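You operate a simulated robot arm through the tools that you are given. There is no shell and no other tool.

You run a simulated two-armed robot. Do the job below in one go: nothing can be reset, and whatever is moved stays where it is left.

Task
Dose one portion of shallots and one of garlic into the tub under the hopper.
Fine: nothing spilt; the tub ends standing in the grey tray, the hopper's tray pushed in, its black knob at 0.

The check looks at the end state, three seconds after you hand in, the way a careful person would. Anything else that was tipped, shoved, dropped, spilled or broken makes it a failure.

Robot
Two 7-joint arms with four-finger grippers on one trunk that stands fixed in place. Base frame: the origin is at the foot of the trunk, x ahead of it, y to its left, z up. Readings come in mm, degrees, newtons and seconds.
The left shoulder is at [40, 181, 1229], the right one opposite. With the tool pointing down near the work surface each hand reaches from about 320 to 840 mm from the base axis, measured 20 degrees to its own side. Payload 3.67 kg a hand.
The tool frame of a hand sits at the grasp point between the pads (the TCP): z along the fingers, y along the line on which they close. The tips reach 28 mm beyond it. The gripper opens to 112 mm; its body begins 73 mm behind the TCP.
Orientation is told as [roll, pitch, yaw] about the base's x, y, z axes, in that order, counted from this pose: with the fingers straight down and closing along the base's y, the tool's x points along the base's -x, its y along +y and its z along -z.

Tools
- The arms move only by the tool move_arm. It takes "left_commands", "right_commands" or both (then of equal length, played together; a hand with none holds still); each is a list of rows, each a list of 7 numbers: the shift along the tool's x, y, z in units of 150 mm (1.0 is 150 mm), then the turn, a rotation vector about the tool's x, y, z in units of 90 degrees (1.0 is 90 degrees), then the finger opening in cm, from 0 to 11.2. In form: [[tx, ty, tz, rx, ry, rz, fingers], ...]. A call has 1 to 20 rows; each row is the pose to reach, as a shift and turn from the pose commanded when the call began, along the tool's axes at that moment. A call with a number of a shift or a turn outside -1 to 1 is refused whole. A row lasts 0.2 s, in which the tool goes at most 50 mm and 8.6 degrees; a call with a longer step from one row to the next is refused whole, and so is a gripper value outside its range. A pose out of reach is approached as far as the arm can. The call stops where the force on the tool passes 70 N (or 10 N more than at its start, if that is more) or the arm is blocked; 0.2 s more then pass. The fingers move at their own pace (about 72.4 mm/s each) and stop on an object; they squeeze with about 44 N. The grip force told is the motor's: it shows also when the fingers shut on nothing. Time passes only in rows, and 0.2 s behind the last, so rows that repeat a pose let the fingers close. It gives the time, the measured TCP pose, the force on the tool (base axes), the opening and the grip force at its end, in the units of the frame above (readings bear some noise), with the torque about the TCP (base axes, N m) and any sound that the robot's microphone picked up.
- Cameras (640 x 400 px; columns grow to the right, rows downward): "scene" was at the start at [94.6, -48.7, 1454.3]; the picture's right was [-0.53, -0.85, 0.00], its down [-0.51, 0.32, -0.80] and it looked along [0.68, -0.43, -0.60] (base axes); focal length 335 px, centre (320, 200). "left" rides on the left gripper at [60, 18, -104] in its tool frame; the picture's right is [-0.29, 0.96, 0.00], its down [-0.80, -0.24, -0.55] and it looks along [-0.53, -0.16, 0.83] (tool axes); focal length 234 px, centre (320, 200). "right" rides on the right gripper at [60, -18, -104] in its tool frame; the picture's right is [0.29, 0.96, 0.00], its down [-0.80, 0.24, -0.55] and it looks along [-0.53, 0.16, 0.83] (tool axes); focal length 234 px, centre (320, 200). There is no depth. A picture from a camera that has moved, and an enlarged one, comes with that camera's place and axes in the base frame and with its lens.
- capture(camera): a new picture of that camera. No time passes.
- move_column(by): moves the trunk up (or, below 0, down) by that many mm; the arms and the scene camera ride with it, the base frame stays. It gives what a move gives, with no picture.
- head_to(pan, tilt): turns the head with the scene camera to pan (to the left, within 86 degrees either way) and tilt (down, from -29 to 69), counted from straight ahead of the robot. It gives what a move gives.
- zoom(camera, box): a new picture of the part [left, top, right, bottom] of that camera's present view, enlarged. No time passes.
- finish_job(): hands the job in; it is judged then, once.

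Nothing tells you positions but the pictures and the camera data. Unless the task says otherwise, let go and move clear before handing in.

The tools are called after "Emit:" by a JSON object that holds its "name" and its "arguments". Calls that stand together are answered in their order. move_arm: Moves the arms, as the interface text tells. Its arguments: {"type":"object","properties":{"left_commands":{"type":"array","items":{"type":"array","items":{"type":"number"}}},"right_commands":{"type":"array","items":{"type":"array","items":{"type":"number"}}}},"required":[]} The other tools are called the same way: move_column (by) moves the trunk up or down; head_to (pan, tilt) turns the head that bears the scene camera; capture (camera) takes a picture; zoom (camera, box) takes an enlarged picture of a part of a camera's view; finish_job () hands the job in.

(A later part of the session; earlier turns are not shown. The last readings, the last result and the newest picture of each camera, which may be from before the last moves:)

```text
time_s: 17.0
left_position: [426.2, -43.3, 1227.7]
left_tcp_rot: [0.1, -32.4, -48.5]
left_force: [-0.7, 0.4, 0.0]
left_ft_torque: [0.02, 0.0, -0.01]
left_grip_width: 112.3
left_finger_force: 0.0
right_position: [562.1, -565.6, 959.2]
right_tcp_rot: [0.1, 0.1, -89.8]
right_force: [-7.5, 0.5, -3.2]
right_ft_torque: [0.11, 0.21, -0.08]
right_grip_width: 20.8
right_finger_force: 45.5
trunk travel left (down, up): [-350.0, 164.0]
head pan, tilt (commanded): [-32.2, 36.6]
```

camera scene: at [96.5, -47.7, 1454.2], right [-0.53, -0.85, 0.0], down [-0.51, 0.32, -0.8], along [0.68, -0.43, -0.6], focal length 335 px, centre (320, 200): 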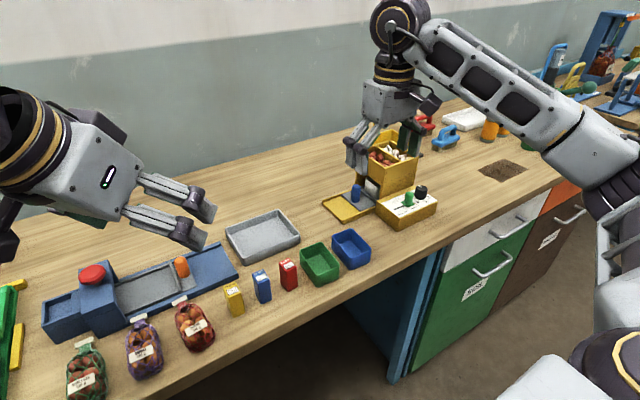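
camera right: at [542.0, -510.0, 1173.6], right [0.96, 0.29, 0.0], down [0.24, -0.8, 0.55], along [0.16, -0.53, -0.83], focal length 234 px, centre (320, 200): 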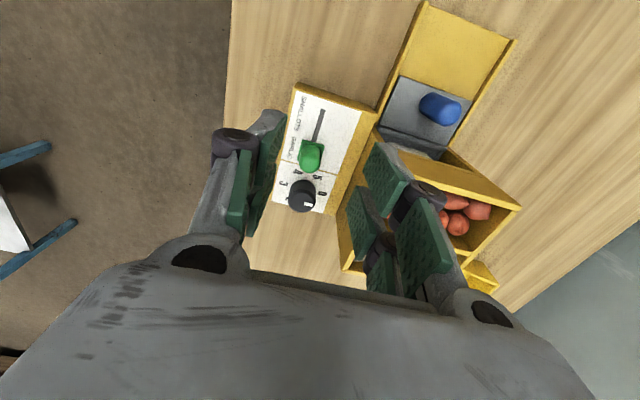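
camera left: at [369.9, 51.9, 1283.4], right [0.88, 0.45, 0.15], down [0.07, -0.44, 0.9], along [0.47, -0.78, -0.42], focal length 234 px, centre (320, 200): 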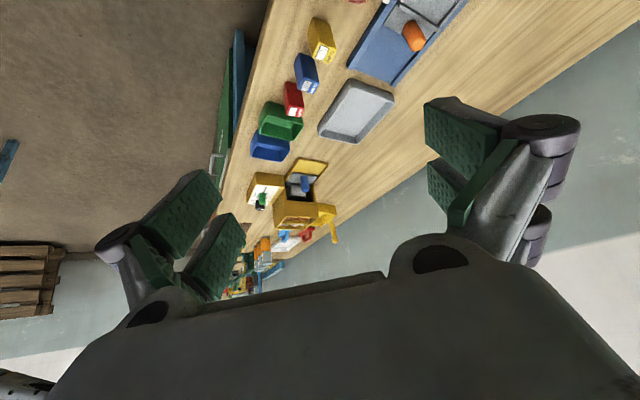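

Emit:
{"name": "zoom", "arguments": {"camera": "right", "box": [220, 70, 420, 250]}}

Emit:
{"name": "zoom", "arguments": {"camera": "scene", "box": [350, 130, 450, 230]}}

```text
2.22 times, centred on (320, 160) of right
camera zoom: at [543.3, -505.8, 1064.1], right [0.96, 0.29, 0.0], down [0.24, -0.8, 0.55], along [0.16, -0.53, -0.83], focal length 520 px, centre (320, 289)
```

zoom: 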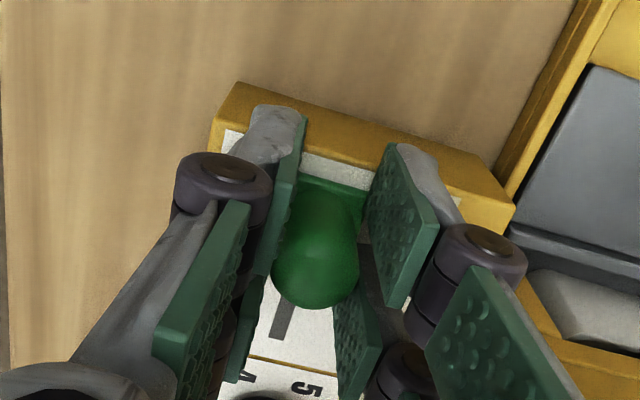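

```text
4.00 times, centred on (400, 180) of scene
camera zoom: at [94.0, -49.0, 1454.3], right [-0.53, -0.85, 0.0], down [-0.5, 0.32, -0.8], along [0.68, -0.43, -0.6], focal length 1340 px, centre (0, 280)
```

zoom: 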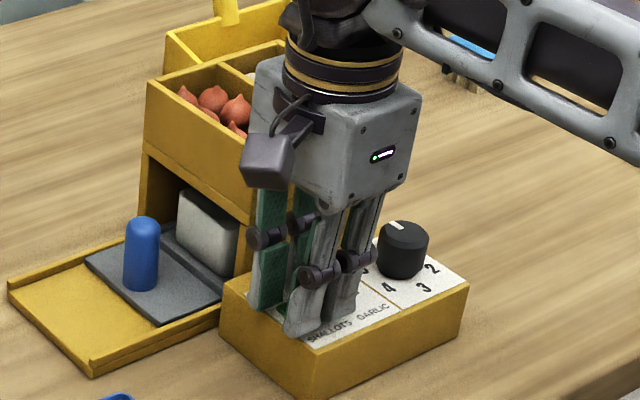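

Emit:
{"name": "move_arm", "arguments": {"right_commands": [[0.013, 0, 0, 0, 0, 0, 1.0], [0.013, 0, 0, 0, 0, 0, 1.0]]}}

Emit:
{"name": "move_arm", "arguments": {"right_commands": [[0.013, 0, 0, 0, 0, 0, 1.0], [0.013, 0, 0, 0, 0, 0, 1.0]]}}

```text
time_s: 17.6
left_position: [426.9, -41.9, 1229.0]
left_tcp_rot: [0.0, -32.4, -48.7]
left_force: [0.6, 0.0, -0.5]
left_ft_torque: [0.03, 0.02, -0.01]
left_grip_width: 111.7
left_finger_force: 0.0
right_position: [561.2, -564.3, 959.4]
right_tcp_rot: [0.0, -0.1, -89.9]
right_force: [-6.0, -1.7, -2.2]
right_ft_torque: [0.07, 0.14, -0.03]
right_grip_width: 20.6
right_finger_force: 44.8
trunk travel left (down, up): [-350.0, 164.0]
head pan, tilt (commanded): [-32.2, 36.6]
```

```text
time_s: 18.2
left_position: [426.4, -43.6, 1227.3]
left_tcp_rot: [0.0, -32.5, -48.6]
left_force: [0.2, 1.2, 0.0]
left_ft_torque: [0.01, -0.03, -0.02]
left_grip_width: 112.0
left_finger_force: 0.1
right_position: [561.5, -564.0, 960.9]
right_tcp_rot: [0.1, -0.1, -90.0]
right_force: [-4.6, -9.7, 0.2]
right_ft_torque: [-0.18, 0.13, -0.06]
right_grip_width: 20.9
right_finger_force: 44.9
trunk travel left (down, up): [-350.0, 164.0]
head pan, tilt (commanded): [-32.2, 36.6]
```

The slider has reached its end stop (about 41 mm of travel, −9.7 N). I'll release, rise, and verify.

Emit:
{"name": "move_arm", "arguments": {"right_commands": [[-0.007, 0, 0, 0, 0, 0, 4.0], [-0.007, 0, 0, 0, 0, 0, 4.0], [-0.007, 0, -0.2, 0, 0, 0, 4.0], [-0.007, 0, -0.4, 0, 0, 0, 4.0], [-0.007, 0, -0.6, 0, 0, 0, 4.0]]}}

Emit:
{"name": "capture", "arguments": {"camera": "right"}}

Emit:
{"name": "zoom", "arguments": {"camera": "right", "box": [220, 70, 420, 250]}}

Emit:
{"name": "zoom", "arguments": {"camera": "scene", "box": [350, 130, 450, 230]}}

```text
time_s: 19.4
left_position: [426.7, -40.7, 1228.0]
left_tcp_rot: [0.0, -32.5, -48.5]
left_force: [0.2, 0.5, -0.8]
left_ft_torque: [0.01, 0.0, 0.0]
left_grip_width: 111.8
left_finger_force: 0.0
right_position: [562.0, -563.8, 1050.1]
right_tcp_rot: [0.0, 0.1, -89.9]
right_force: [0.0, -0.3, -0.3]
right_ft_torque: [0.01, -0.01, -0.02]
right_grip_width: 40.0
right_finger_force: 0.0
trunk travel left (down, up): [-350.0, 164.0]
head pan, tilt (commanded): [-32.2, 36.6]
```

```text
taken
camera right: at [544.1, -503.1, 1154.5], right [0.96, 0.29, 0.0], down [0.24, -0.8, 0.55], along [0.16, -0.53, -0.83], focal length 234 px, centre (320, 200)
```

right: 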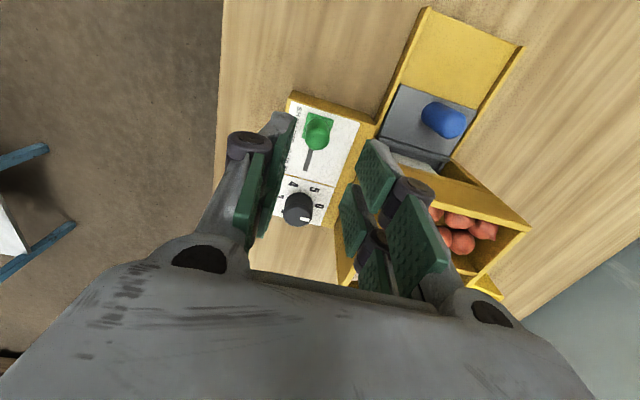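

```text
2.22 times, centred on (320, 160) of right
camera zoom: at [544.1, -503.1, 1154.5], right [0.96, 0.29, 0.0], down [0.24, -0.8, 0.55], along [0.16, -0.53, -0.83], focal length 520 px, centre (320, 289)
```

zoom: 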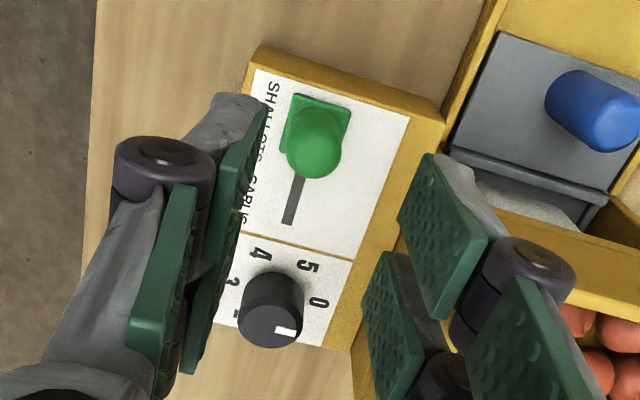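

```text
4.00 times, centred on (400, 180) of scene
camera zoom: at [94.4, -48.5, 1454.3], right [-0.53, -0.85, 0.0], down [-0.51, 0.32, -0.8], along [0.68, -0.43, -0.6], focal length 1340 px, centre (0, 280)
```

zoom: 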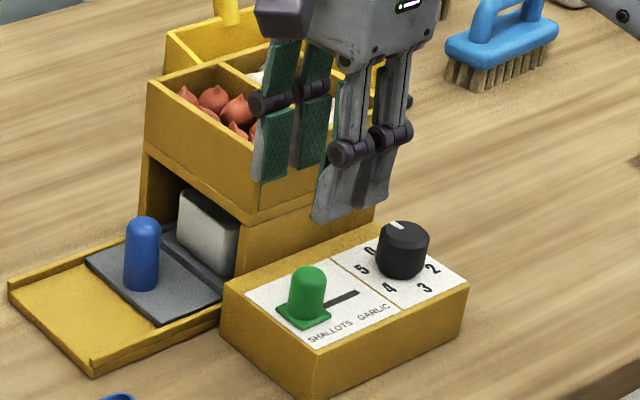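

The slider is now at SHALLOTS. Refined triangulation puts the knob centre at (564, −655.6), panel z≈928, knob top z≈952. I'll rise and rotate the hand to yaw about 0 over the knob on the way to yaw +30.

Emit:
{"name": "move_arm", "arguments": {"right_commands": [[0, 0, -0.15, 0, 0, -0.09, 4.6], [-0.06, 0, -0.3, 0, 0, -0.18, 4.6], [-0.12, 0, -0.3, 0, 0, -0.27, 4.6], [-0.18, 0, -0.3, 0, 0, -0.36, 4.6], [-0.24, 0, -0.3, 0, 0, -0.45, 4.6], [-0.3, 0.01, -0.3, 0, 0, -0.54, 4.6], [-0.36, 0.01, -0.3, 0, 0, -0.63, 4.6], [-0.42, 0.01, -0.3, 0, 0, -0.72, 4.6], [-0.48, 0.01, -0.3, 0, 0, -0.81, 4.6], [-0.54, 0.013, -0.3, 0, 0, -0.9, 4.6], [-0.612, 0.015, -0.3, 0, 0, -0.99, 4.6]]}}

Emit:
{"name": "move_arm", "arguments": {"right_commands": [[0, 0, 0, 0, 0, -0.09, 4.6], [0, 0, 0, 0, 0, -0.18, 4.6], [0, 0, 0, 0, 0, -0.27, 4.6], [0, 0, 0, 0, 0, -0.344, 4.6]]}}

Emit:
{"name": "capture", "arguments": {"camera": "right"}}

Emit:
{"name": "zoom", "arguments": {"camera": "scene", "box": [350, 100, 480, 230]}}

```text
time_s: 21.8
left_position: [427.2, -41.0, 1227.6]
left_tcp_rot: [-0.2, -32.4, -48.5]
left_force: [-0.7, 0.4, 0.2]
left_ft_torque: [0.02, -0.01, -0.02]
left_grip_width: 111.7
left_finger_force: 0.0
right_position: [564.0, -629.3, 1088.7]
right_tcp_rot: [-0.1, -0.2, -9.3]
right_force: [-0.2, 0.2, 0.6]
right_ft_torque: [-0.03, 0.01, -0.02]
right_grip_width: 46.0
right_finger_force: 0.0
right hand out of reach, approached as far as the arm can: row 10, 11
trunk travel left (down, up): [-350.0, 164.0]
head pan, tilt (commanded): [-32.2, 36.6]
```

```text
time_s: 22.8
left_position: [424.6, -40.6, 1228.8]
left_tcp_rot: [0.0, -32.5, -48.7]
left_force: [0.8, 0.2, -0.1]
left_ft_torque: [-0.04, -0.02, 0.01]
left_grip_width: 112.0
left_finger_force: 0.0
right_position: [498.9, -471.7, 1070.0]
right_tcp_rot: [-1.7, 0.2, 16.3]
right_force: [-1.2, -0.6, -0.4]
right_ft_torque: [-0.04, -0.06, 0.03]
right_grip_width: 46.0
right_finger_force: 0.1
right hand out of reach, approached as far as the arm can: row 1, 2, 3, 4
trunk travel left (down, up): [-350.0, 164.0]
head pan, tilt (commanded): [-32.2, 36.6]
```

```text
taken
camera right: at [446.5, -503.7, 1175.2], right [-0.55, 0.84, -0.03], down [0.69, 0.47, 0.55], along [0.47, 0.28, -0.84], focal length 234 px, centre (320, 200)
```

right: 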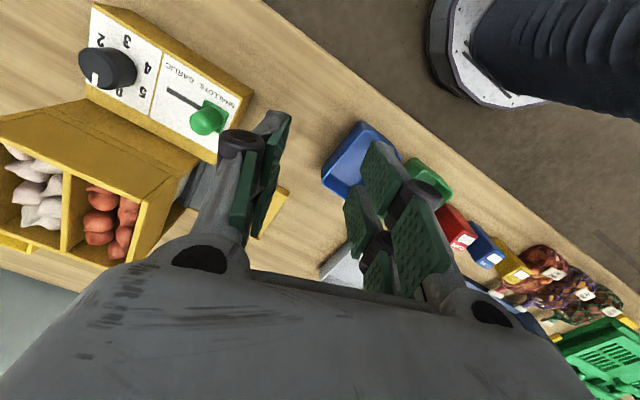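

```text
3.08 times, centred on (415, 165) of scene
camera zoom: at [92.6, -47.6, 1454.3], right [-0.53, -0.85, 0.0], down [-0.5, 0.32, -0.8], along [0.68, -0.43, -0.6], focal length 1031 px, centre (28, 308)
```

zoom: 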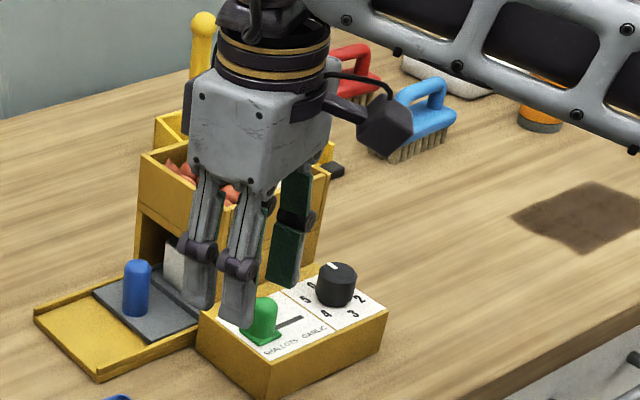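

That yaw isn't reachable out there at this height, and the arm backed off to (499, −472, 1070) without touching anything. Raising the trunk should give the arm more reach downwards, so I'll raise it 150 mm and re-level the hand.

Emit:
{"name": "move_column", "arguments": {"by": 150}}

Emit:
{"name": "move_arm", "arguments": {"right_commands": [[0, 0, 0.1, 0, 0, 0, 4.6], [0, 0, 0.3, 0, 0, 0, 4.6]]}}

Emit:
{"name": "capture", "arguments": {"camera": "scene"}}

```text
time_s: 24.6
left_position: [426.6, -41.5, 1378.6]
left_tcp_rot: [0.0, -32.4, -48.5]
left_force: [0.9, -0.3, 0.6]
left_ft_torque: [0.0, -0.01, 0.01]
left_grip_width: 111.9
left_finger_force: 0.0
right_position: [502.3, -473.7, 1221.7]
right_tcp_rot: [-1.6, 0.1, 16.3]
right_force: [0.7, 0.8, 0.1]
right_ft_torque: [0.01, 0.02, -0.01]
right_grip_width: 46.0
right_finger_force: 0.2
trunk travel left (down, up): [-500.0, 14.0]
head pan, tilt (commanded): [-32.2, 36.6]
```

```text
time_s: 25.1
left_position: [427.1, -40.8, 1378.8]
left_tcp_rot: [0.0, -32.5, -48.4]
left_force: [0.7, -0.1, -0.6]
left_ft_torque: [0.04, 0.02, 0.02]
left_grip_width: 111.8
left_finger_force: 0.0
right_position: [502.8, -474.6, 1176.7]
right_tcp_rot: [-1.6, 0.0, 16.2]
right_force: [-0.1, -0.1, 0.3]
right_ft_torque: [-0.01, -0.02, -0.01]
right_grip_width: 46.1
right_finger_force: 0.1
trunk travel left (down, up): [-500.0, 14.0]
head pan, tilt (commanded): [-32.2, 36.6]
```

```text
taken
camera scene: at [95.0, -49.2, 1605.0], right [-0.53, -0.85, 0.0], down [-0.51, 0.32, -0.8], along [0.68, -0.43, -0.6], focal length 335 px, centre (320, 200)
```

scene: 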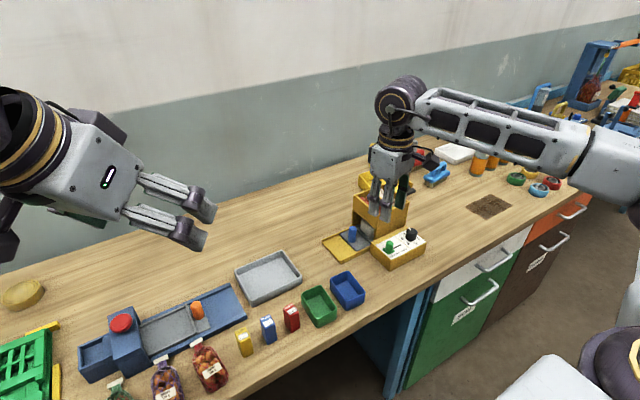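

Emit:
{"name": "move_arm", "arguments": {"right_commands": [[-0.008, -0.2, 0.07, -0.009, 0, -0.07, 4.6], [-0.017, -0.42, 0.14, -0.0178, 0, -0.14, 4.6], [-0.025, -0.632, 0.2, -0.0178, 0, -0.153, 4.6]]}}

```text
time_s: 25.9
left_position: [427.0, -41.9, 1378.6]
left_tcp_rot: [0.0, -32.5, -48.6]
left_force: [-0.1, 0.5, -0.2]
left_ft_torque: [-0.01, 0.01, 0.03]
left_grip_width: 112.1
left_finger_force: 0.1
right_position: [480.2, -431.6, 1144.9]
right_tcp_rot: [-3.1, 0.7, 24.2]
right_force: [0.9, 0.6, -0.3]
right_ft_torque: [0.02, 0.0, 0.03]
right_grip_width: 46.2
right_finger_force: 0.0
right hand out of reach, approached as far as the arm can: row 1, 2, 3
trunk travel left (down, up): [-500.0, 14.0]
head pan, tilt (commanded): [-32.2, 36.6]
```

Positive yaw is past a wrist limit out here, so I'll use the equivalent negative yaws (the gripper is symmetric under 180°). First back to a negative yaw with the tilt removed.

Emit:
{"name": "move_arm", "arguments": {"right_commands": [[0, 0, 0, -0.034, -0.008, 0.08, 4.6], [0, 0, 0, -0.034, -0.008, 0.16, 4.6], [0, 0, 0, -0.034, -0.008, 0.24, 4.6], [0, 0, 0, -0.034, -0.008, 0.32, 4.6], [0, 0, 0, -0.034, -0.008, 0.4, 4.6]]}}

```text
time_s: 27.1
left_position: [427.0, -41.0, 1378.4]
left_tcp_rot: [0.0, -32.3, -48.6]
left_force: [-0.7, 0.4, 0.5]
left_ft_torque: [0.05, 0.0, 0.02]
left_grip_width: 112.1
left_finger_force: 0.1
right_position: [479.8, -431.0, 1142.8]
right_tcp_rot: [0.4, -1.0, -12.0]
right_force: [0.1, 1.0, 0.7]
right_ft_torque: [-0.01, 0.0, -0.03]
right_grip_width: 46.1
right_finger_force: 0.0
trunk travel left (down, up): [-500.0, 14.0]
head pan, tilt (commanded): [-32.2, 36.6]
```

Emit:
{"name": "move_arm", "arguments": {"right_commands": [[0, 0, 0, 0.0044, 0.011, 0, 4.6]]}}

Emit:
{"name": "move_arm", "arguments": {"right_commands": [[0, 0, 0, 0, 0, 0.09, 4.6], [0, 0, 0, 0, 0, 0.18, 4.6], [0, 0, 0, 0, 0, 0.27, 4.6], [0, 0, 0, 0, 0, 0.36, 4.6], [0, 0, 0, 0, 0, 0.45, 4.6], [0, 0, 0, 0, 0, 0.54, 4.6], [0, 0, 0, 0, 0, 0.63, 4.6], [0, 0, 0, 0, 0, 0.72, 4.6], [0, 0, 0, 0, 0, 0.81, 4.6], [0, 0, 0, 0, 0, 0.9, 4.6], [0, 0, 0, 0, 0, 0.99, 4.6]]}}

Emit:
{"name": "move_arm", "arguments": {"right_commands": [[0, 0, 0, 0, 0, 0.09, 4.6], [0, 0, 0, 0, 0, 0.18, 4.6], [0, 0, 0, 0, 0, 0.27, 4.6], [0, 0, 0, 0, 0, 0.36, 4.6], [0, 0, 0, 0, 0, 0.37, 4.6]]}}

```text
time_s: 27.6
left_position: [427.2, -41.3, 1378.3]
left_tcp_rot: [0.0, -32.4, -48.5]
left_force: [0.9, 0.0, 0.7]
left_ft_torque: [-0.02, 0.0, 0.04]
left_grip_width: 112.4
left_finger_force: 0.1
right_position: [479.8, -430.5, 1143.7]
right_tcp_rot: [-0.1, -0.2, -12.0]
right_force: [-0.4, 0.5, 0.6]
right_ft_torque: [0.0, -0.02, -0.04]
right_grip_width: 46.2
right_finger_force: 0.2
trunk travel left (down, up): [-500.0, 14.0]
head pan, tilt (commanded): [-32.2, 36.6]
```

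```text
time_s: 29.9
left_position: [426.7, -41.2, 1378.0]
left_tcp_rot: [0.0, -32.4, -48.4]
left_force: [-0.5, 1.1, -0.2]
left_ft_torque: [-0.04, -0.02, -0.04]
left_grip_width: 112.0
left_finger_force: 0.1
right_position: [480.4, -431.2, 1143.2]
right_tcp_rot: [0.0, -0.2, -101.2]
right_force: [-0.3, 0.3, 0.4]
right_ft_torque: [0.0, -0.02, -0.03]
right_grip_width: 46.3
right_finger_force: 0.0
trunk travel left (down, up): [-500.0, 14.0]
head pan, tilt (commanded): [-32.2, 36.6]
```

```text
time_s: 31.1
left_position: [426.6, -39.6, 1377.5]
left_tcp_rot: [0.0, -32.4, -48.5]
left_force: [-0.2, 0.2, 0.2]
left_ft_torque: [-0.03, 0.02, -0.02]
left_grip_width: 111.9
left_finger_force: 0.1
right_position: [479.1, -429.2, 1142.1]
right_tcp_rot: [0.1, -0.1, -134.4]
right_force: [0.1, -0.2, -0.1]
right_ft_torque: [-0.02, -0.01, 0.0]
right_grip_width: 46.3
right_finger_force: 0.1
trunk travel left (down, up): [-500.0, 14.0]
head pan, tilt (commanded): [-32.2, 36.6]
```

Emit:
{"name": "move_arm", "arguments": {"right_commands": [[-0.113, 0.243, 0.04, 0, 0, 0, 4.6], [-0.227, 0.486, 0.08, 0, 0, 0, 4.6], [-0.34, 0.73, 0.13, 0, 0, 0, 4.6]]}}

Emit:
{"name": "move_arm", "arguments": {"right_commands": [[-0.113, 0.243, 0.04, 0, 0, 0, 4.6], [-0.227, 0.486, 0.08, 0, 0, 0, 4.6], [-0.34, 0.73, 0.13, 0, 0, 0, 4.6]]}}

Emit:
{"name": "capture", "arguments": {"camera": "right"}}

Emit:
{"name": "capture", "arguments": {"camera": "scene"}}

```text
time_s: 31.9
left_position: [427.2, -42.0, 1379.6]
left_tcp_rot: [0.0, -32.5, -48.5]
left_force: [1.0, 0.3, -0.1]
left_ft_torque: [-0.01, 0.03, 0.0]
left_grip_width: 112.1
left_finger_force: 0.1
right_position: [524.1, -543.5, 1122.7]
right_tcp_rot: [0.0, -0.1, -134.3]
right_force: [-0.6, -0.5, -0.3]
right_ft_torque: [0.01, -0.03, -0.02]
right_grip_width: 46.0
right_finger_force: 0.1
trunk travel left (down, up): [-500.0, 14.0]
head pan, tilt (commanded): [-32.2, 36.6]
```

```text
time_s: 32.8
left_position: [427.6, -41.8, 1378.6]
left_tcp_rot: [0.0, -32.3, -48.4]
left_force: [0.2, -0.9, 1.1]
left_ft_torque: [0.01, 0.01, 0.01]
left_grip_width: 111.9
left_finger_force: 0.0
right_position: [566.2, -656.1, 1105.1]
right_tcp_rot: [0.1, -0.2, -134.4]
right_force: [0.4, -0.1, 0.0]
right_ft_torque: [0.0, -0.05, 0.0]
right_grip_width: 46.0
right_finger_force: 0.1
trunk travel left (down, up): [-500.0, 14.0]
head pan, tilt (commanded): [-32.2, 36.6]
```

```text
taken
camera right: at [594.7, -601.7, 1208.1], right [0.89, -0.46, 0.0], down [-0.38, -0.74, 0.56], along [-0.26, -0.49, -0.83], focal length 234 px, centre (320, 200)
```

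right: 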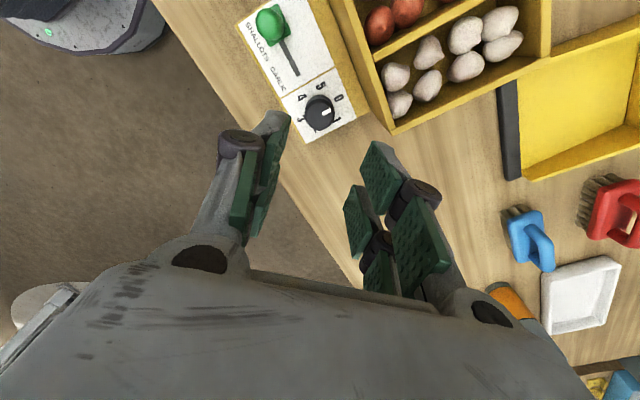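

```text
taken
camera scene: at [95.6, -49.1, 1605.0], right [-0.53, -0.85, 0.0], down [-0.51, 0.32, -0.8], along [0.68, -0.43, -0.6], focal length 335 px, centre (320, 200)
```

scene: 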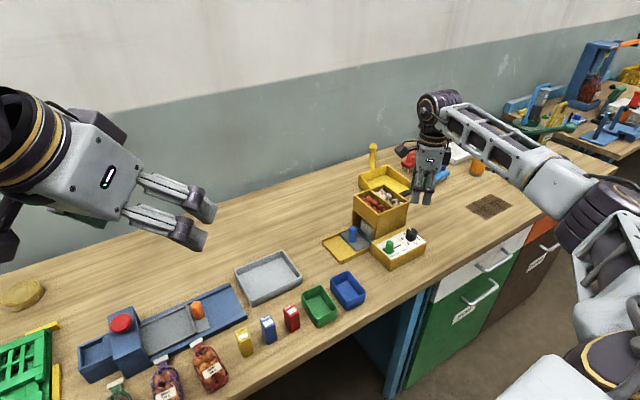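

The hand now reaches above the knob at yaw −134. I'll zoom to refine the knob centre relative to the hand.

Emit:
{"name": "zoom", "arguments": {"camera": "right", "box": [220, 0, 420, 180]}}

Emit:
{"name": "zoom", "arguments": {"camera": "right", "box": [280, 60, 380, 150]}}

```text
2.22 times, centred on (320, 90) of right
camera zoom: at [594.7, -601.7, 1208.1], right [0.89, -0.46, 0.0], down [-0.38, -0.74, 0.56], along [-0.26, -0.49, -0.83], focal length 520 px, centre (320, 444)
```

zoom: 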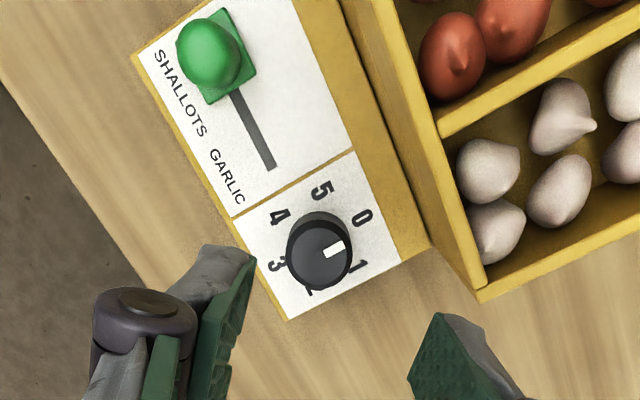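

```text
4.44 times, centred on (330, 105) of right
camera zoom: at [594.7, -601.7, 1208.1], right [0.89, -0.46, 0.0], down [-0.38, -0.74, 0.56], along [-0.26, -0.49, -0.83], focal length 1041 px, centre (276, 622)
```

zoom: 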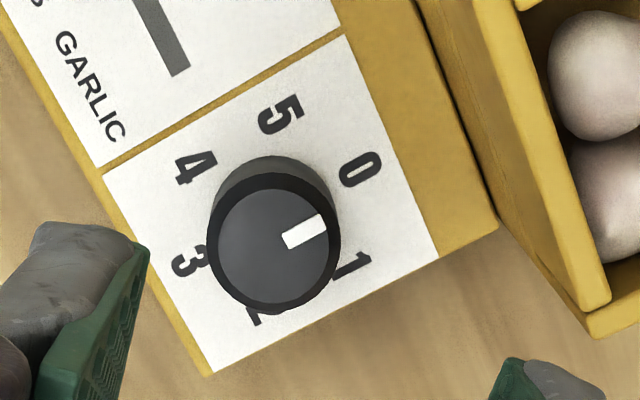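

The knob is within about 1 mm of straight below the TCP. Before descending I'll check up here that the wrist can actually turn the additional 60–75° clockwise.

Emit:
{"name": "move_arm", "arguments": {"right_commands": [[0, 0, 0, 0, 0, 0.09, 4.6], [0, 0, 0, 0, 0, 0.18, 4.6], [0, 0, 0, 0, 0, 0.27, 4.6], [0, 0, 0, 0, 0, 0.36, 4.6], [0, 0, 0, 0, 0, 0.45, 4.6], [0, 0, 0, 0, 0, 0.54, 4.6], [0, 0, 0, 0, 0, 0.63, 4.6], [0, 0, 0, 0, 0, 0.72, 4.6], [0, 0, 0, 0, 0, 0.81, 4.6]]}}

```text
time_s: 34.8
left_position: [427.5, -42.2, 1378.2]
left_tcp_rot: [0.0, -32.4, -48.5]
left_force: [-0.6, 0.5, 0.1]
left_ft_torque: [-0.01, 0.02, -0.01]
left_grip_width: 112.2
left_finger_force: 0.1
right_position: [564.9, -657.3, 1104.2]
right_tcp_rot: [0.0, 0.2, 152.6]
right_force: [0.5, 0.7, -0.4]
right_ft_torque: [0.02, 0.0, 0.0]
right_grip_width: 45.9
right_finger_force: 0.1
trunk travel left (down, up): [-500.0, 14.0]
head pan, tilt (commanded): [-32.2, 36.6]
```

The wrist can reach −207°. I'll turn back to about −147° and descend around the knob.

Emit:
{"name": "move_arm", "arguments": {"right_commands": [[0, 0, 0, 0, 0, -0.09, 4.6], [0, 0, 0, 0, 0, -0.18, 4.6], [0, 0, 0, 0, 0, -0.27, 4.6], [0, 0, 0, 0, 0, -0.36, 4.6], [0, 0, 0, 0, 0, -0.45, 4.6], [0, 0, 0, 0, 0, -0.54, 4.6], [0, 0, 0, 0, 0, -0.63, 4.6], [0, 0, 0, 0, 0, -0.667, 4.6]]}}

Emit:
{"name": "move_arm", "arguments": {"right_commands": [[0, 0, 0.25, 0, 0, 0, 4.2], [0, 0, 0.5, 0, 0, 0, 4.2], [0, 0, 0.7, 0, 0, 0, 4.2]]}}

Emit:
{"name": "zoom", "arguments": {"camera": "right", "box": [220, 0, 420, 250]}}

Emit:
{"name": "zoom", "arguments": {"camera": "scene", "box": [350, 150, 480, 280]}}

```text
time_s: 36.5
left_position: [427.3, -42.8, 1378.3]
left_tcp_rot: [0.0, -32.4, -48.5]
left_force: [-0.1, -0.5, -0.8]
left_ft_torque: [-0.01, 0.03, -0.03]
left_grip_width: 112.0
left_finger_force: 0.1
right_position: [564.5, -655.7, 1104.1]
right_tcp_rot: [0.2, -0.1, -147.1]
right_force: [0.2, 0.2, 0.6]
right_ft_torque: [0.02, -0.01, 0.01]
right_grip_width: 46.0
right_finger_force: 0.0
trunk travel left (down, up): [-500.0, 14.0]
head pan, tilt (commanded): [-32.2, 36.6]
```

```text
time_s: 37.4
left_position: [426.9, -41.3, 1377.8]
left_tcp_rot: [0.0, -32.3, -48.6]
left_force: [-0.3, 0.4, -0.7]
left_ft_torque: [0.01, 0.02, -0.01]
left_grip_width: 112.1
left_finger_force: 0.1
right_position: [565.5, -656.7, 999.3]
right_tcp_rot: [0.2, 0.0, -147.2]
right_force: [0.4, -0.1, -0.4]
right_ft_torque: [-0.04, 0.01, 0.02]
right_grip_width: 41.9
right_finger_force: 0.1
trunk travel left (down, up): [-500.0, 14.0]
head pan, tilt (commanded): [-32.2, 36.6]
```

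```text
1.60 times, centred on (320, 125) of right
camera zoom: at [606.0, -609.1, 1102.6], right [0.76, -0.65, 0.0], down [-0.54, -0.63, 0.56], along [-0.36, -0.42, -0.83], focal length 375 px, centre (320, 320)
```

zoom: 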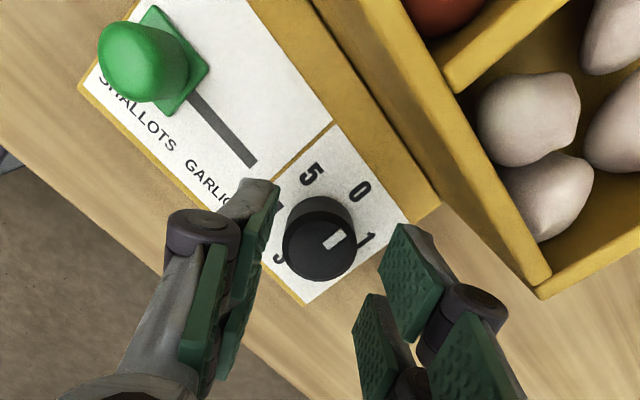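

```text
3.08 times, centred on (415, 215) of scene
camera zoom: at [95.0, -48.8, 1605.0], right [-0.53, -0.85, 0.0], down [-0.51, 0.32, -0.8], along [0.68, -0.43, -0.6], focal length 1031 px, centre (28, 154)
```

zoom: 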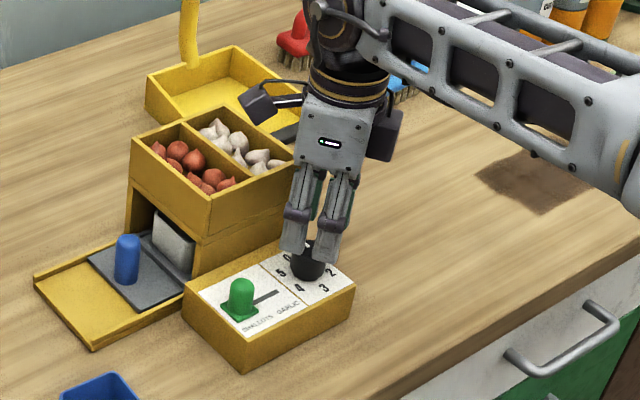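

Aligned. Descending the last 42 mm so the tips straddle the knob.

Emit:
{"name": "move_arm", "arguments": {"right_commands": [[0, 0, 0.1, 0, 0, 0, 4.2], [0, 0, 0.2, 0, 0, 0, 4.2], [0, 0, 0.28, 0, 0, 0, 4.2]]}}

Emit:
{"name": "zoom", "arguments": {"camera": "right", "box": [220, 50, 420, 250]}}

Emit:
{"name": "zoom", "arguments": {"camera": "scene", "box": [370, 180, 450, 270]}}

```text
time_s: 38.1
left_position: [426.8, -41.4, 1378.8]
left_tcp_rot: [0.1, -32.4, -48.5]
left_force: [-0.3, -1.0, 0.0]
left_ft_torque: [0.02, 0.0, -0.01]
left_grip_width: 111.8
left_finger_force: 0.0
right_position: [563.7, -658.3, 956.4]
right_tcp_rot: [0.1, -0.2, -147.3]
right_force: [-0.3, -0.2, 0.1]
right_ft_torque: [-0.01, 0.01, 0.02]
right_grip_width: 41.9
right_finger_force: 0.0
trunk travel left (down, up): [-500.0, 14.0]
head pan, tilt (commanded): [-32.2, 36.6]
```

```text
2.00 times, centred on (320, 150) of right
camera zoom: at [606.0, -609.4, 1061.5], right [0.76, -0.65, 0.0], down [-0.54, -0.63, 0.56], along [-0.36, -0.42, -0.83], focal length 468 px, centre (320, 300)
```

zoom: 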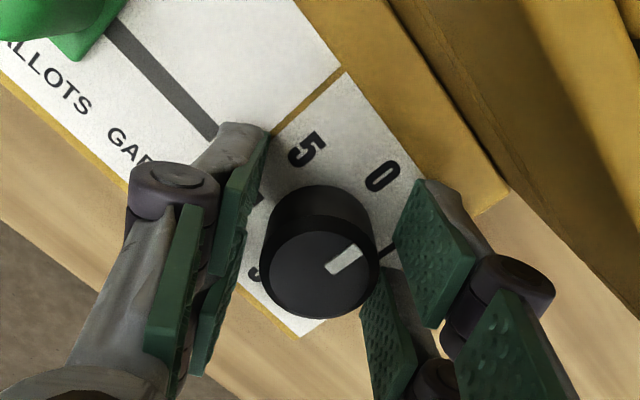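

```text
4.44 times, centred on (410, 225) of scene
camera zoom: at [94.7, -48.8, 1605.0], right [-0.53, -0.85, 0.0], down [-0.51, 0.32, -0.8], along [0.68, -0.43, -0.6], focal length 1489 px, centre (-80, 89)
```

zoom: 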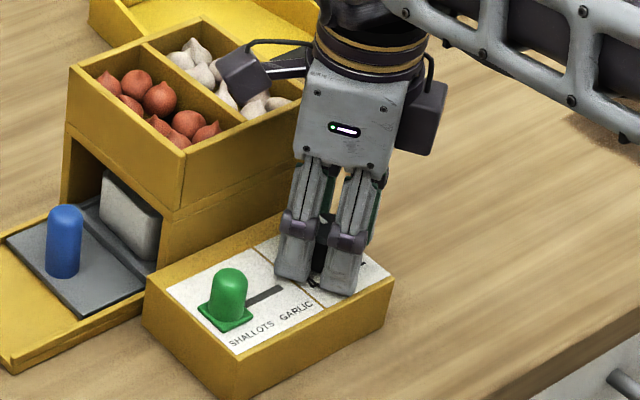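

The knob is centred between the finger pairs. Closing on it.

Emit:
{"name": "move_arm", "arguments": {"right_commands": [[0, 0, 0, 0, 0, 0, 3.4], [0, 0, 0, 0, 0, 0, 2.4], [0, 0, 0, 0, 0, 0, 2.4]]}}

Emit:
{"name": "zoom", "arguments": {"camera": "right", "box": [220, 50, 420, 250]}}

```text
time_s: 39.0
left_position: [427.5, -42.7, 1378.8]
left_tcp_rot: [0.1, -32.4, -48.5]
left_force: [0.3, -0.4, 0.3]
left_ft_torque: [0.0, 0.03, -0.02]
left_grip_width: 111.7
left_finger_force: 0.0
right_position: [565.8, -656.6, 956.5]
right_tcp_rot: [0.2, -0.1, -147.2]
right_force: [-1.0, 1.1, -0.7]
right_ft_torque: [0.03, 0.03, 0.02]
right_grip_width: 29.5
right_finger_force: 45.3
trunk travel left (down, up): [-500.0, 14.0]
head pan, tilt (commanded): [-32.2, 36.6]
```

```text
2.00 times, centred on (320, 150) of right
camera zoom: at [606.0, -609.1, 1061.6], right [0.76, -0.65, 0.0], down [-0.54, -0.63, 0.56], along [-0.36, -0.42, -0.83], focal length 468 px, centre (320, 300)
```

zoom: 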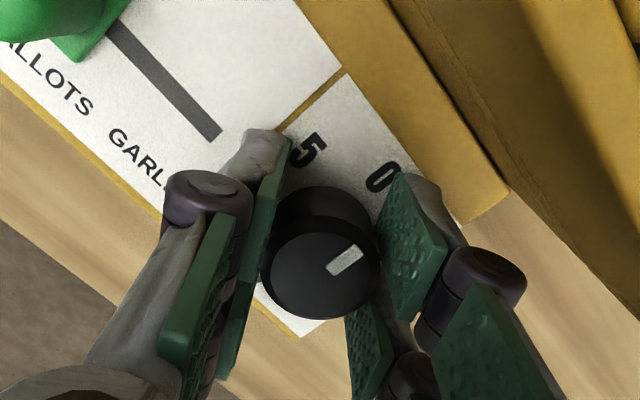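

Firm, centred grip (29.5 mm). Turning clockwise in stages towards 1, listening for sounds.

Emit:
{"name": "move_arm", "arguments": {"right_commands": [[0, 0, 0, 0, 0, 0.083, 2.4], [0, 0, 0, 0, 0, 0.167, 2.4], [0, 0, 0, 0, 0, 0.25, 2.4], [0, 0, 0, 0, 0, 0.333, 2.4]]}}

Emit:
{"name": "zoom", "arguments": {"camera": "right", "box": [220, 50, 420, 250]}}

Emit:
{"name": "zoom", "arguments": {"camera": "scene", "box": [330, 180, 450, 290]}}

```text
time_s: 40.0
left_position: [427.9, -40.4, 1378.0]
left_tcp_rot: [0.0, -32.3, -48.5]
left_force: [0.3, 0.5, -0.3]
left_ft_torque: [0.02, 0.03, 0.02]
left_grip_width: 112.1
left_finger_force: 0.0
right_position: [565.8, -656.0, 958.0]
right_tcp_rot: [0.2, -0.1, -177.3]
right_force: [1.3, 0.8, 0.9]
right_ft_torque: [-0.14, 1.18, 0.0]
right_grip_width: 29.5
right_finger_force: 45.2
trunk travel left (down, up): [-500.0, 14.0]
head pan, tilt (commanded): [-32.2, 36.6]
```

```text
2.00 times, centred on (320, 150) of right
camera zoom: at [624.4, -635.8, 1061.6], right [0.33, -0.94, 0.0], down [-0.78, -0.28, 0.55], along [-0.52, -0.19, -0.83], focal length 468 px, centre (320, 300)
```

zoom: 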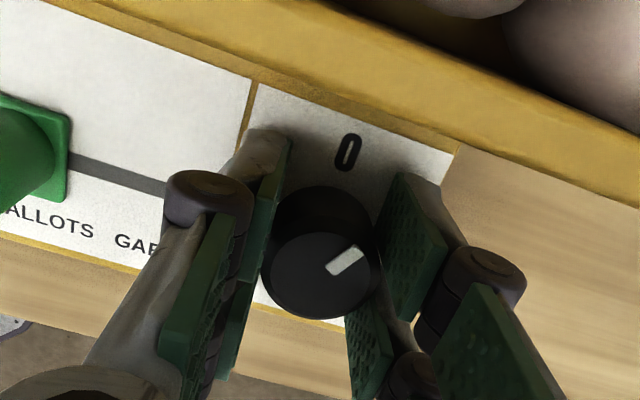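

```text
3.64 times, centred on (390, 235) of scene
camera zoom: at [95.2, -48.6, 1605.0], right [-0.53, -0.85, 0.0], down [-0.51, 0.32, -0.8], along [0.68, -0.43, -0.6], focal length 1218 px, centre (66, 73)
```

zoom: 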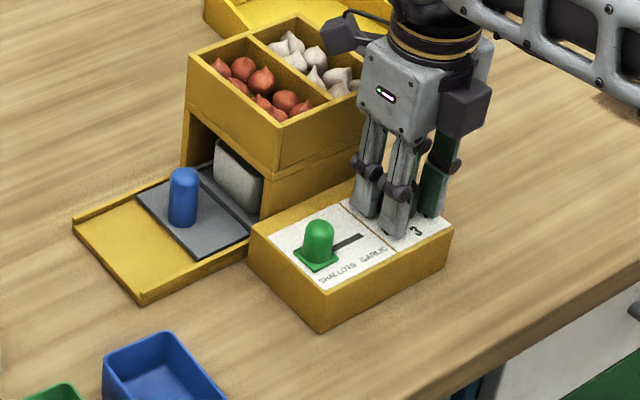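

The knob follows freely. Continuing to 60°.

Emit:
{"name": "move_arm", "arguments": {"right_commands": [[0, 0, 0, 0, 0, 0.083, 2.4], [0, 0, 0, 0, 0, 0.167, 2.4], [0, 0, 0, 0, 0, 0.222, 2.4]]}}

Emit:
{"name": "zoom", "arguments": {"camera": "scene", "box": [330, 180, 450, 290]}}

```text
time_s: 40.8
left_position: [426.8, -41.0, 1379.1]
left_tcp_rot: [0.0, -32.5, -48.5]
left_force: [-0.2, 1.1, -0.4]
left_ft_torque: [0.03, -0.01, 0.02]
left_grip_width: 112.0
left_finger_force: 0.0
right_position: [566.1, -656.2, 958.0]
right_tcp_rot: [0.1, 0.1, 162.7]
right_force: [2.0, -0.2, 1.2]
right_ft_torque: [0.17, 1.11, -0.01]
right_grip_width: 29.7
right_finger_force: 45.3
trunk travel left (down, up): [-500.0, 14.0]
head pan, tilt (commanded): [-32.2, 36.6]
```

```text
3.64 times, centred on (390, 235) of scene
camera zoom: at [94.9, -48.7, 1605.0], right [-0.53, -0.85, 0.0], down [-0.51, 0.32, -0.8], along [0.68, -0.43, -0.6], focal length 1218 px, centre (66, 73)
```

zoom: 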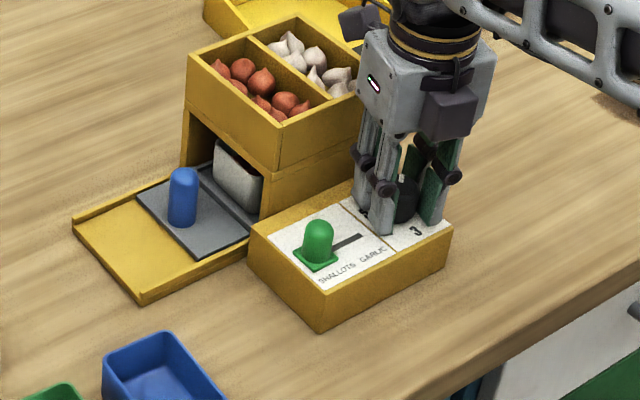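

Emit:
{"name": "move_arm", "arguments": {"right_commands": [[0, 0, 0, 0, 0, 0.055, 2.4], [0, 0, 0, 0, 0, 0.11, 2.4], [0, 0, 0, 0, 0, 0.11, 2.4], [0, 0, 0, 0, 0, 0.11, 2.4]]}}

Emit:
{"name": "zoom", "arguments": {"camera": "right", "box": [220, 50, 420, 250]}}

Emit:
{"name": "zoom", "arguments": {"camera": "scene", "box": [330, 180, 450, 290]}}

```text
time_s: 41.8
left_position: [427.4, -40.5, 1378.5]
left_tcp_rot: [0.0, -32.4, -48.4]
left_force: [0.1, -0.8, -0.1]
left_ft_torque: [0.01, -0.02, 0.01]
left_grip_width: 112.1
left_finger_force: 0.0
right_position: [565.5, -657.4, 958.1]
right_tcp_rot: [0.1, 0.1, 152.9]
right_force: [-0.3, 0.0, 1.9]
right_ft_torque: [0.23, 0.66, -0.01]
right_grip_width: 29.4
right_finger_force: 45.0
trunk travel left (down, up): [-500.0, 14.0]
head pan, tilt (commanded): [-32.2, 36.6]
```

```text
2.00 times, centred on (320, 150) of right
camera zoom: at [626.9, -667.8, 1061.8], right [-0.18, -0.98, 0.0], down [-0.82, 0.15, 0.55], along [-0.54, 0.1, -0.83], focal length 468 px, centre (320, 300)
```

zoom: 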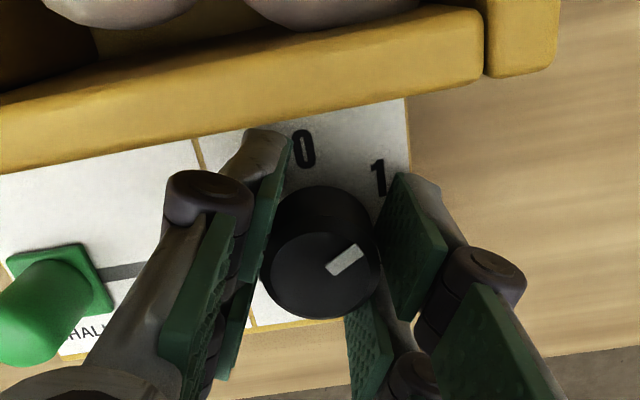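

```text
3.64 times, centred on (390, 235) of scene
camera zoom: at [94.6, -48.6, 1605.1], right [-0.53, -0.85, 0.0], down [-0.51, 0.32, -0.8], along [0.68, -0.43, -0.6], focal length 1218 px, centre (66, 73)
```

zoom: 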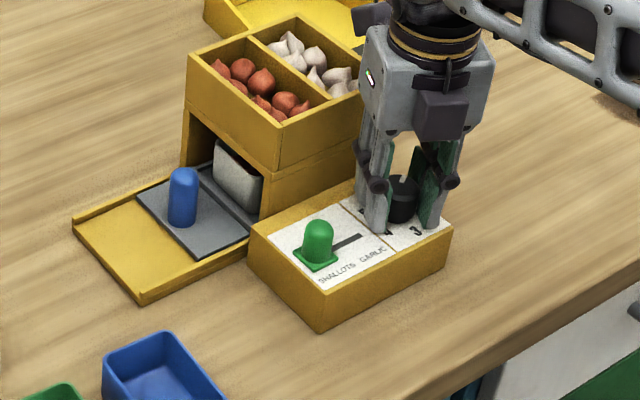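

The knob is now at 1; no sound, no visible drop so far. I'll release the knob, lift straight up and look at dial, hopper and tub.

Emit:
{"name": "move_arm", "arguments": {"right_commands": [[0, 0, 0, 0, 0, 0, 4.2], [0, 0, 0, 0, 0, 0, 4.2], [0, 0, -0.2, 0, 0, 0, 4.2], [0, 0, -0.45, 0, 0, 0, 4.2], [0, 0, -0.7, 0, 0, 0, 4.2], [0, 0, -0.95, 0, 0, 0, 4.2]]}}

Emit:
{"name": "zoom", "arguments": {"camera": "scene", "box": [330, 180, 450, 290]}}

Emit:
{"name": "capture", "arguments": {"camera": "right"}}

Emit:
{"name": "zoom", "arguments": {"camera": "scene", "box": [345, 180, 415, 260]}}

```text
time_s: 43.1
left_position: [427.0, -40.8, 1379.0]
left_tcp_rot: [0.0, -32.5, -48.4]
left_force: [-0.5, 0.3, -0.2]
left_ft_torque: [-0.02, 0.0, -0.05]
left_grip_width: 112.0
left_finger_force: 0.0
right_position: [564.4, -655.2, 1101.9]
right_tcp_rot: [0.1, 0.0, 153.0]
right_force: [0.6, -0.6, 0.6]
right_ft_torque: [-0.01, 0.0, -0.03]
right_grip_width: 41.9
right_finger_force: 0.1
trunk travel left (down, up): [-500.0, 14.0]
head pan, tilt (commanded): [-32.2, 36.6]
```

```text
3.64 times, centred on (390, 235) of scene
camera zoom: at [94.1, -48.1, 1605.1], right [-0.53, -0.85, 0.0], down [-0.5, 0.32, -0.8], along [0.68, -0.43, -0.6], focal length 1218 px, centre (66, 73)
```

zoom: 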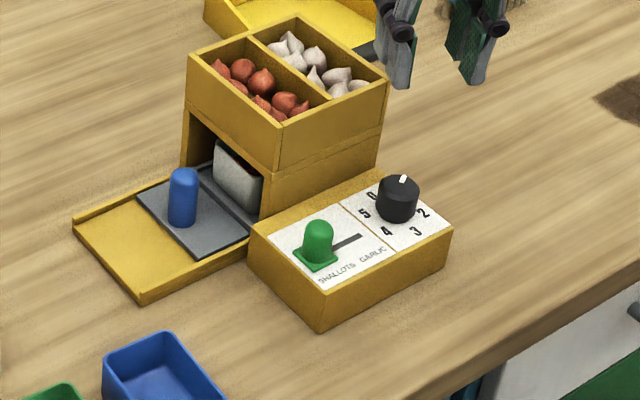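

```text
taken
camera right: at [625.4, -666.9, 1205.7], right [-0.18, -0.98, 0.0], down [-0.82, 0.15, 0.55], along [-0.54, 0.1, -0.83], focal length 234 px, centre (320, 200)
```

right: 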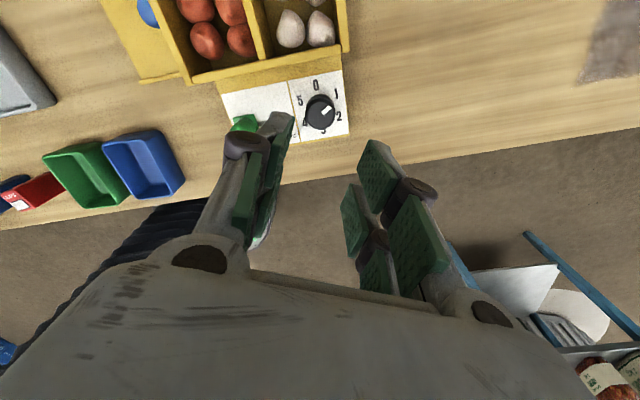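

```text
5.00 times, centred on (380, 220) of scene
camera zoom: at [94.1, -48.1, 1605.1], right [-0.53, -0.85, 0.0], down [-0.5, 0.32, -0.8], along [0.68, -0.43, -0.6], focal length 1675 px, centre (20, 100)
```

zoom: 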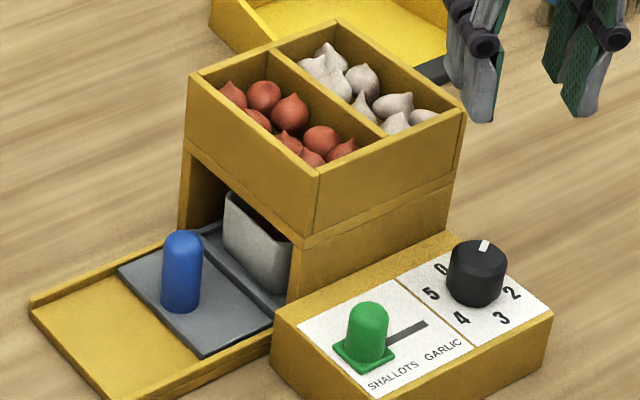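

Emit:
{"name": "zoom", "arguments": {"camera": "scene", "box": [378, 212, 412, 244]}}

Emit:
{"name": "zoom", "arguments": {"camera": "right", "box": [270, 60, 370, 150]}}

```text
12.50 times, centred on (395, 228) of scene
camera zoom: at [94.1, -48.1, 1605.1], right [-0.53, -0.85, 0.0], down [-0.5, 0.32, -0.8], along [0.68, -0.43, -0.6], focal length 4188 px, centre (-618, -150)
```

zoom: 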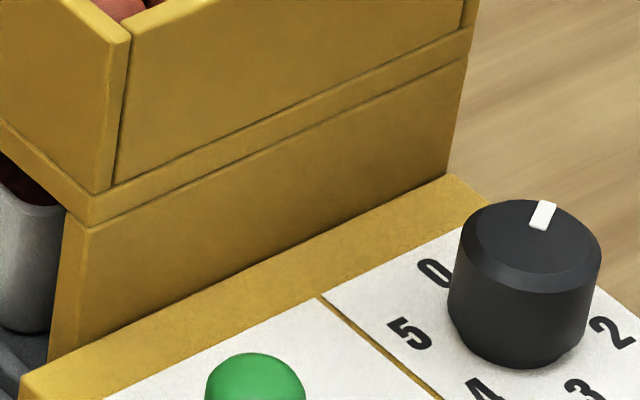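

```text
4.44 times, centred on (320, 105) of right
camera zoom: at [625.4, -666.9, 1205.7], right [-0.18, -0.98, 0.0], down [-0.82, 0.15, 0.55], along [-0.54, 0.1, -0.83], focal length 1041 px, centre (320, 622)
```

zoom: 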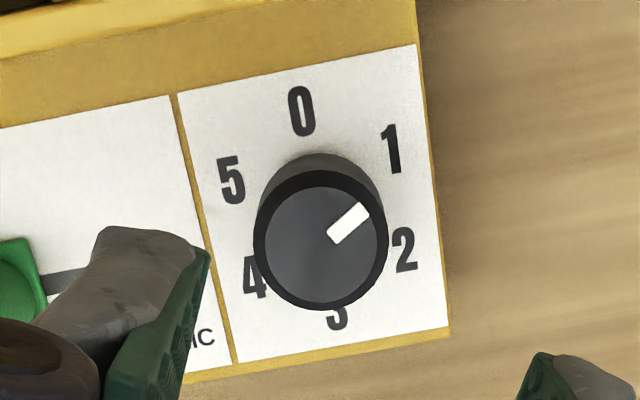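

Emit:
{"name": "zoom", "arguments": {"camera": "scene", "box": [365, 205, 395, 235]}}

Emit:
{"name": "zoom", "arguments": {"camera": "scene", "box": [364, 180, 414, 215]}}

```text
13.33 times, centred on (380, 220) of scene
camera zoom: at [94.1, -48.1, 1605.1], right [-0.53, -0.85, 0.0], down [-0.5, 0.32, -0.8], along [0.68, -0.43, -0.6], focal length 4467 px, centre (-480, -67)
```

zoom: 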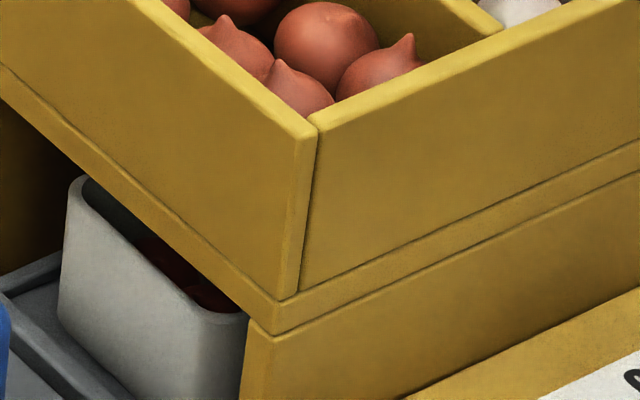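

```text
11.43 times, centred on (389, 198) of scene
camera zoom: at [94.1, -48.1, 1605.1], right [-0.53, -0.85, 0.0], down [-0.5, 0.32, -0.8], along [0.68, -0.43, -0.6], focal length 3829 px, centre (-469, 229)
```

zoom: 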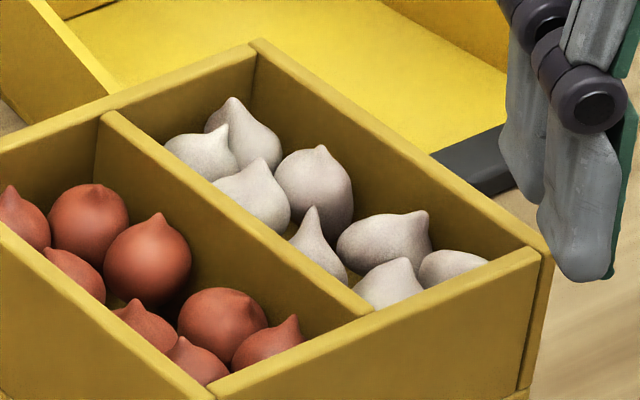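

I can see something dark red inside the tub now, so turning the dial to 1 seems to have dosed shallots. I'll go back to the earlier viewpoint left of the hopper with the right camera and compare with the earlier (dark, empty-looking) tub.

Emit:
{"name": "move_arm", "arguments": {"right_commands": [[-0.028, -0.08, -0.13, 0, 0, -0.09, 4.2], [-0.055, -0.16, -0.13, 0, 0, -0.18, 4.2], [-0.083, -0.24, -0.13, 0, 0, -0.27, 4.2], [-0.11, -0.32, -0.13, 0, 0, -0.36, 4.2], [-0.14, -0.4, -0.13, 0, 0, -0.45, 4.2], [-0.166, -0.49, -0.13, 0, 0, -0.54, 4.2], [-0.194, -0.57, -0.13, 0, 0, -0.63, 4.2], [-0.222, -0.65, -0.13, 0, 0, -0.72, 4.2], [-0.25, -0.73, -0.13, 0, 0, -0.81, 4.2], [-0.277, -0.81, -0.13, 0, 0, -0.9, 4.2], [-0.305, -0.892, -0.13, 0, 0, -0.99, 4.2]]}}

```text
time_s: 45.5
left_position: [427.3, -40.9, 1378.5]
left_tcp_rot: [0.1, -32.4, -48.5]
left_force: [0.2, 0.1, -0.3]
left_ft_torque: [0.02, 0.01, 0.02]
left_grip_width: 111.8
left_finger_force: 0.2
right_position: [585.4, -514.2, 1119.0]
right_tcp_rot: [0.1, -0.2, -117.8]
right_force: [0.2, 0.5, 0.1]
right_ft_torque: [-0.03, -0.01, -0.03]
right_grip_width: 41.9
right_finger_force: 0.0
trunk travel left (down, up): [-500.0, 14.0]
head pan, tilt (commanded): [-32.2, 36.6]
```

Emit:
{"name": "move_arm", "arguments": {"right_commands": [[0.19, 0.0125, 0.08, 0, 0, -0.08, 4.2], [0.38, 0.025, 0.16, 0, 0, -0.16, 4.2], [0.57, 0.0375, 0.245, 0, 0, -0.24, 4.2], [0.765, 0.05, 0.327, 0, 0, -0.32, 4.2]]}}

Emit:
{"name": "move_arm", "arguments": {"right_commands": [[0, 0, 0, 0, -0.09, 0, 4.2], [0, 0, 0, 0, -0.18, 0, 4.2], [0, 0, 0, 0, -0.27, 0, 4.2]]}}

Emit:
{"name": "capture", "arguments": {"camera": "right"}}

Emit:
{"name": "zoom", "arguments": {"camera": "right", "box": [255, 90, 385, 220]}}

```text
time_s: 46.5
left_position: [429.0, -41.7, 1377.9]
left_tcp_rot: [-0.1, -32.4, -48.5]
left_force: [-0.1, 0.7, -0.8]
left_ft_torque: [-0.01, 0.02, 0.01]
left_grip_width: 112.1
left_finger_force: 0.0
right_position: [646.9, -419.2, 1069.4]
right_tcp_rot: [-0.1, -0.3, -89.0]
right_force: [0.1, 0.0, -0.1]
right_ft_torque: [0.0, 0.03, -0.01]
right_grip_width: 42.0
right_finger_force: 0.0
trunk travel left (down, up): [-500.0, 14.0]
head pan, tilt (commanded): [-32.2, 36.6]
```

```text
time_s: 47.4
left_position: [428.0, -41.1, 1378.2]
left_tcp_rot: [-0.1, -32.4, -48.5]
left_force: [-0.1, 0.3, 0.1]
left_ft_torque: [0.01, 0.0, 0.01]
left_grip_width: 111.8
left_finger_force: 0.0
right_position: [644.8, -416.6, 1070.1]
right_tcp_rot: [0.1, -24.6, -89.2]
right_force: [-0.8, -0.4, -0.3]
right_ft_torque: [0.01, -0.03, 0.01]
right_grip_width: 41.8
right_finger_force: 0.1
trunk travel left (down, up): [-500.0, 14.0]
head pan, tilt (commanded): [-32.2, 36.6]
```

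```text
taken
camera right: at [626.3, -321.0, 1139.8], right [0.95, 0.28, -0.12], down [0.25, -0.49, 0.84], along [0.17, -0.83, -0.54], focal length 234 px, centre (320, 200)
```

right: 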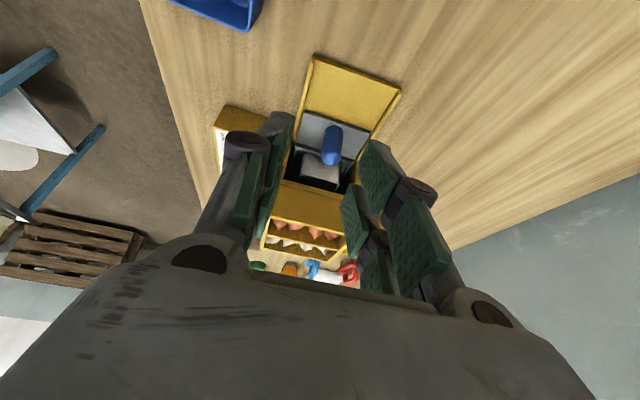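

```text
3.08 times, centred on (320, 155) of right
camera zoom: at [626.3, -321.0, 1139.8], right [0.95, 0.28, -0.12], down [0.25, -0.49, 0.84], along [0.17, -0.83, -0.54], focal length 720 px, centre (320, 338)
```

zoom: 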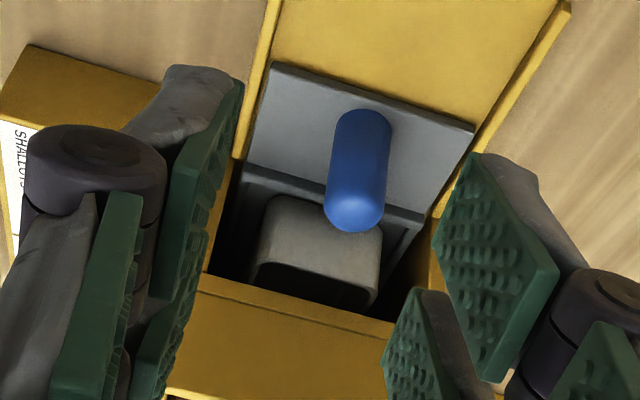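

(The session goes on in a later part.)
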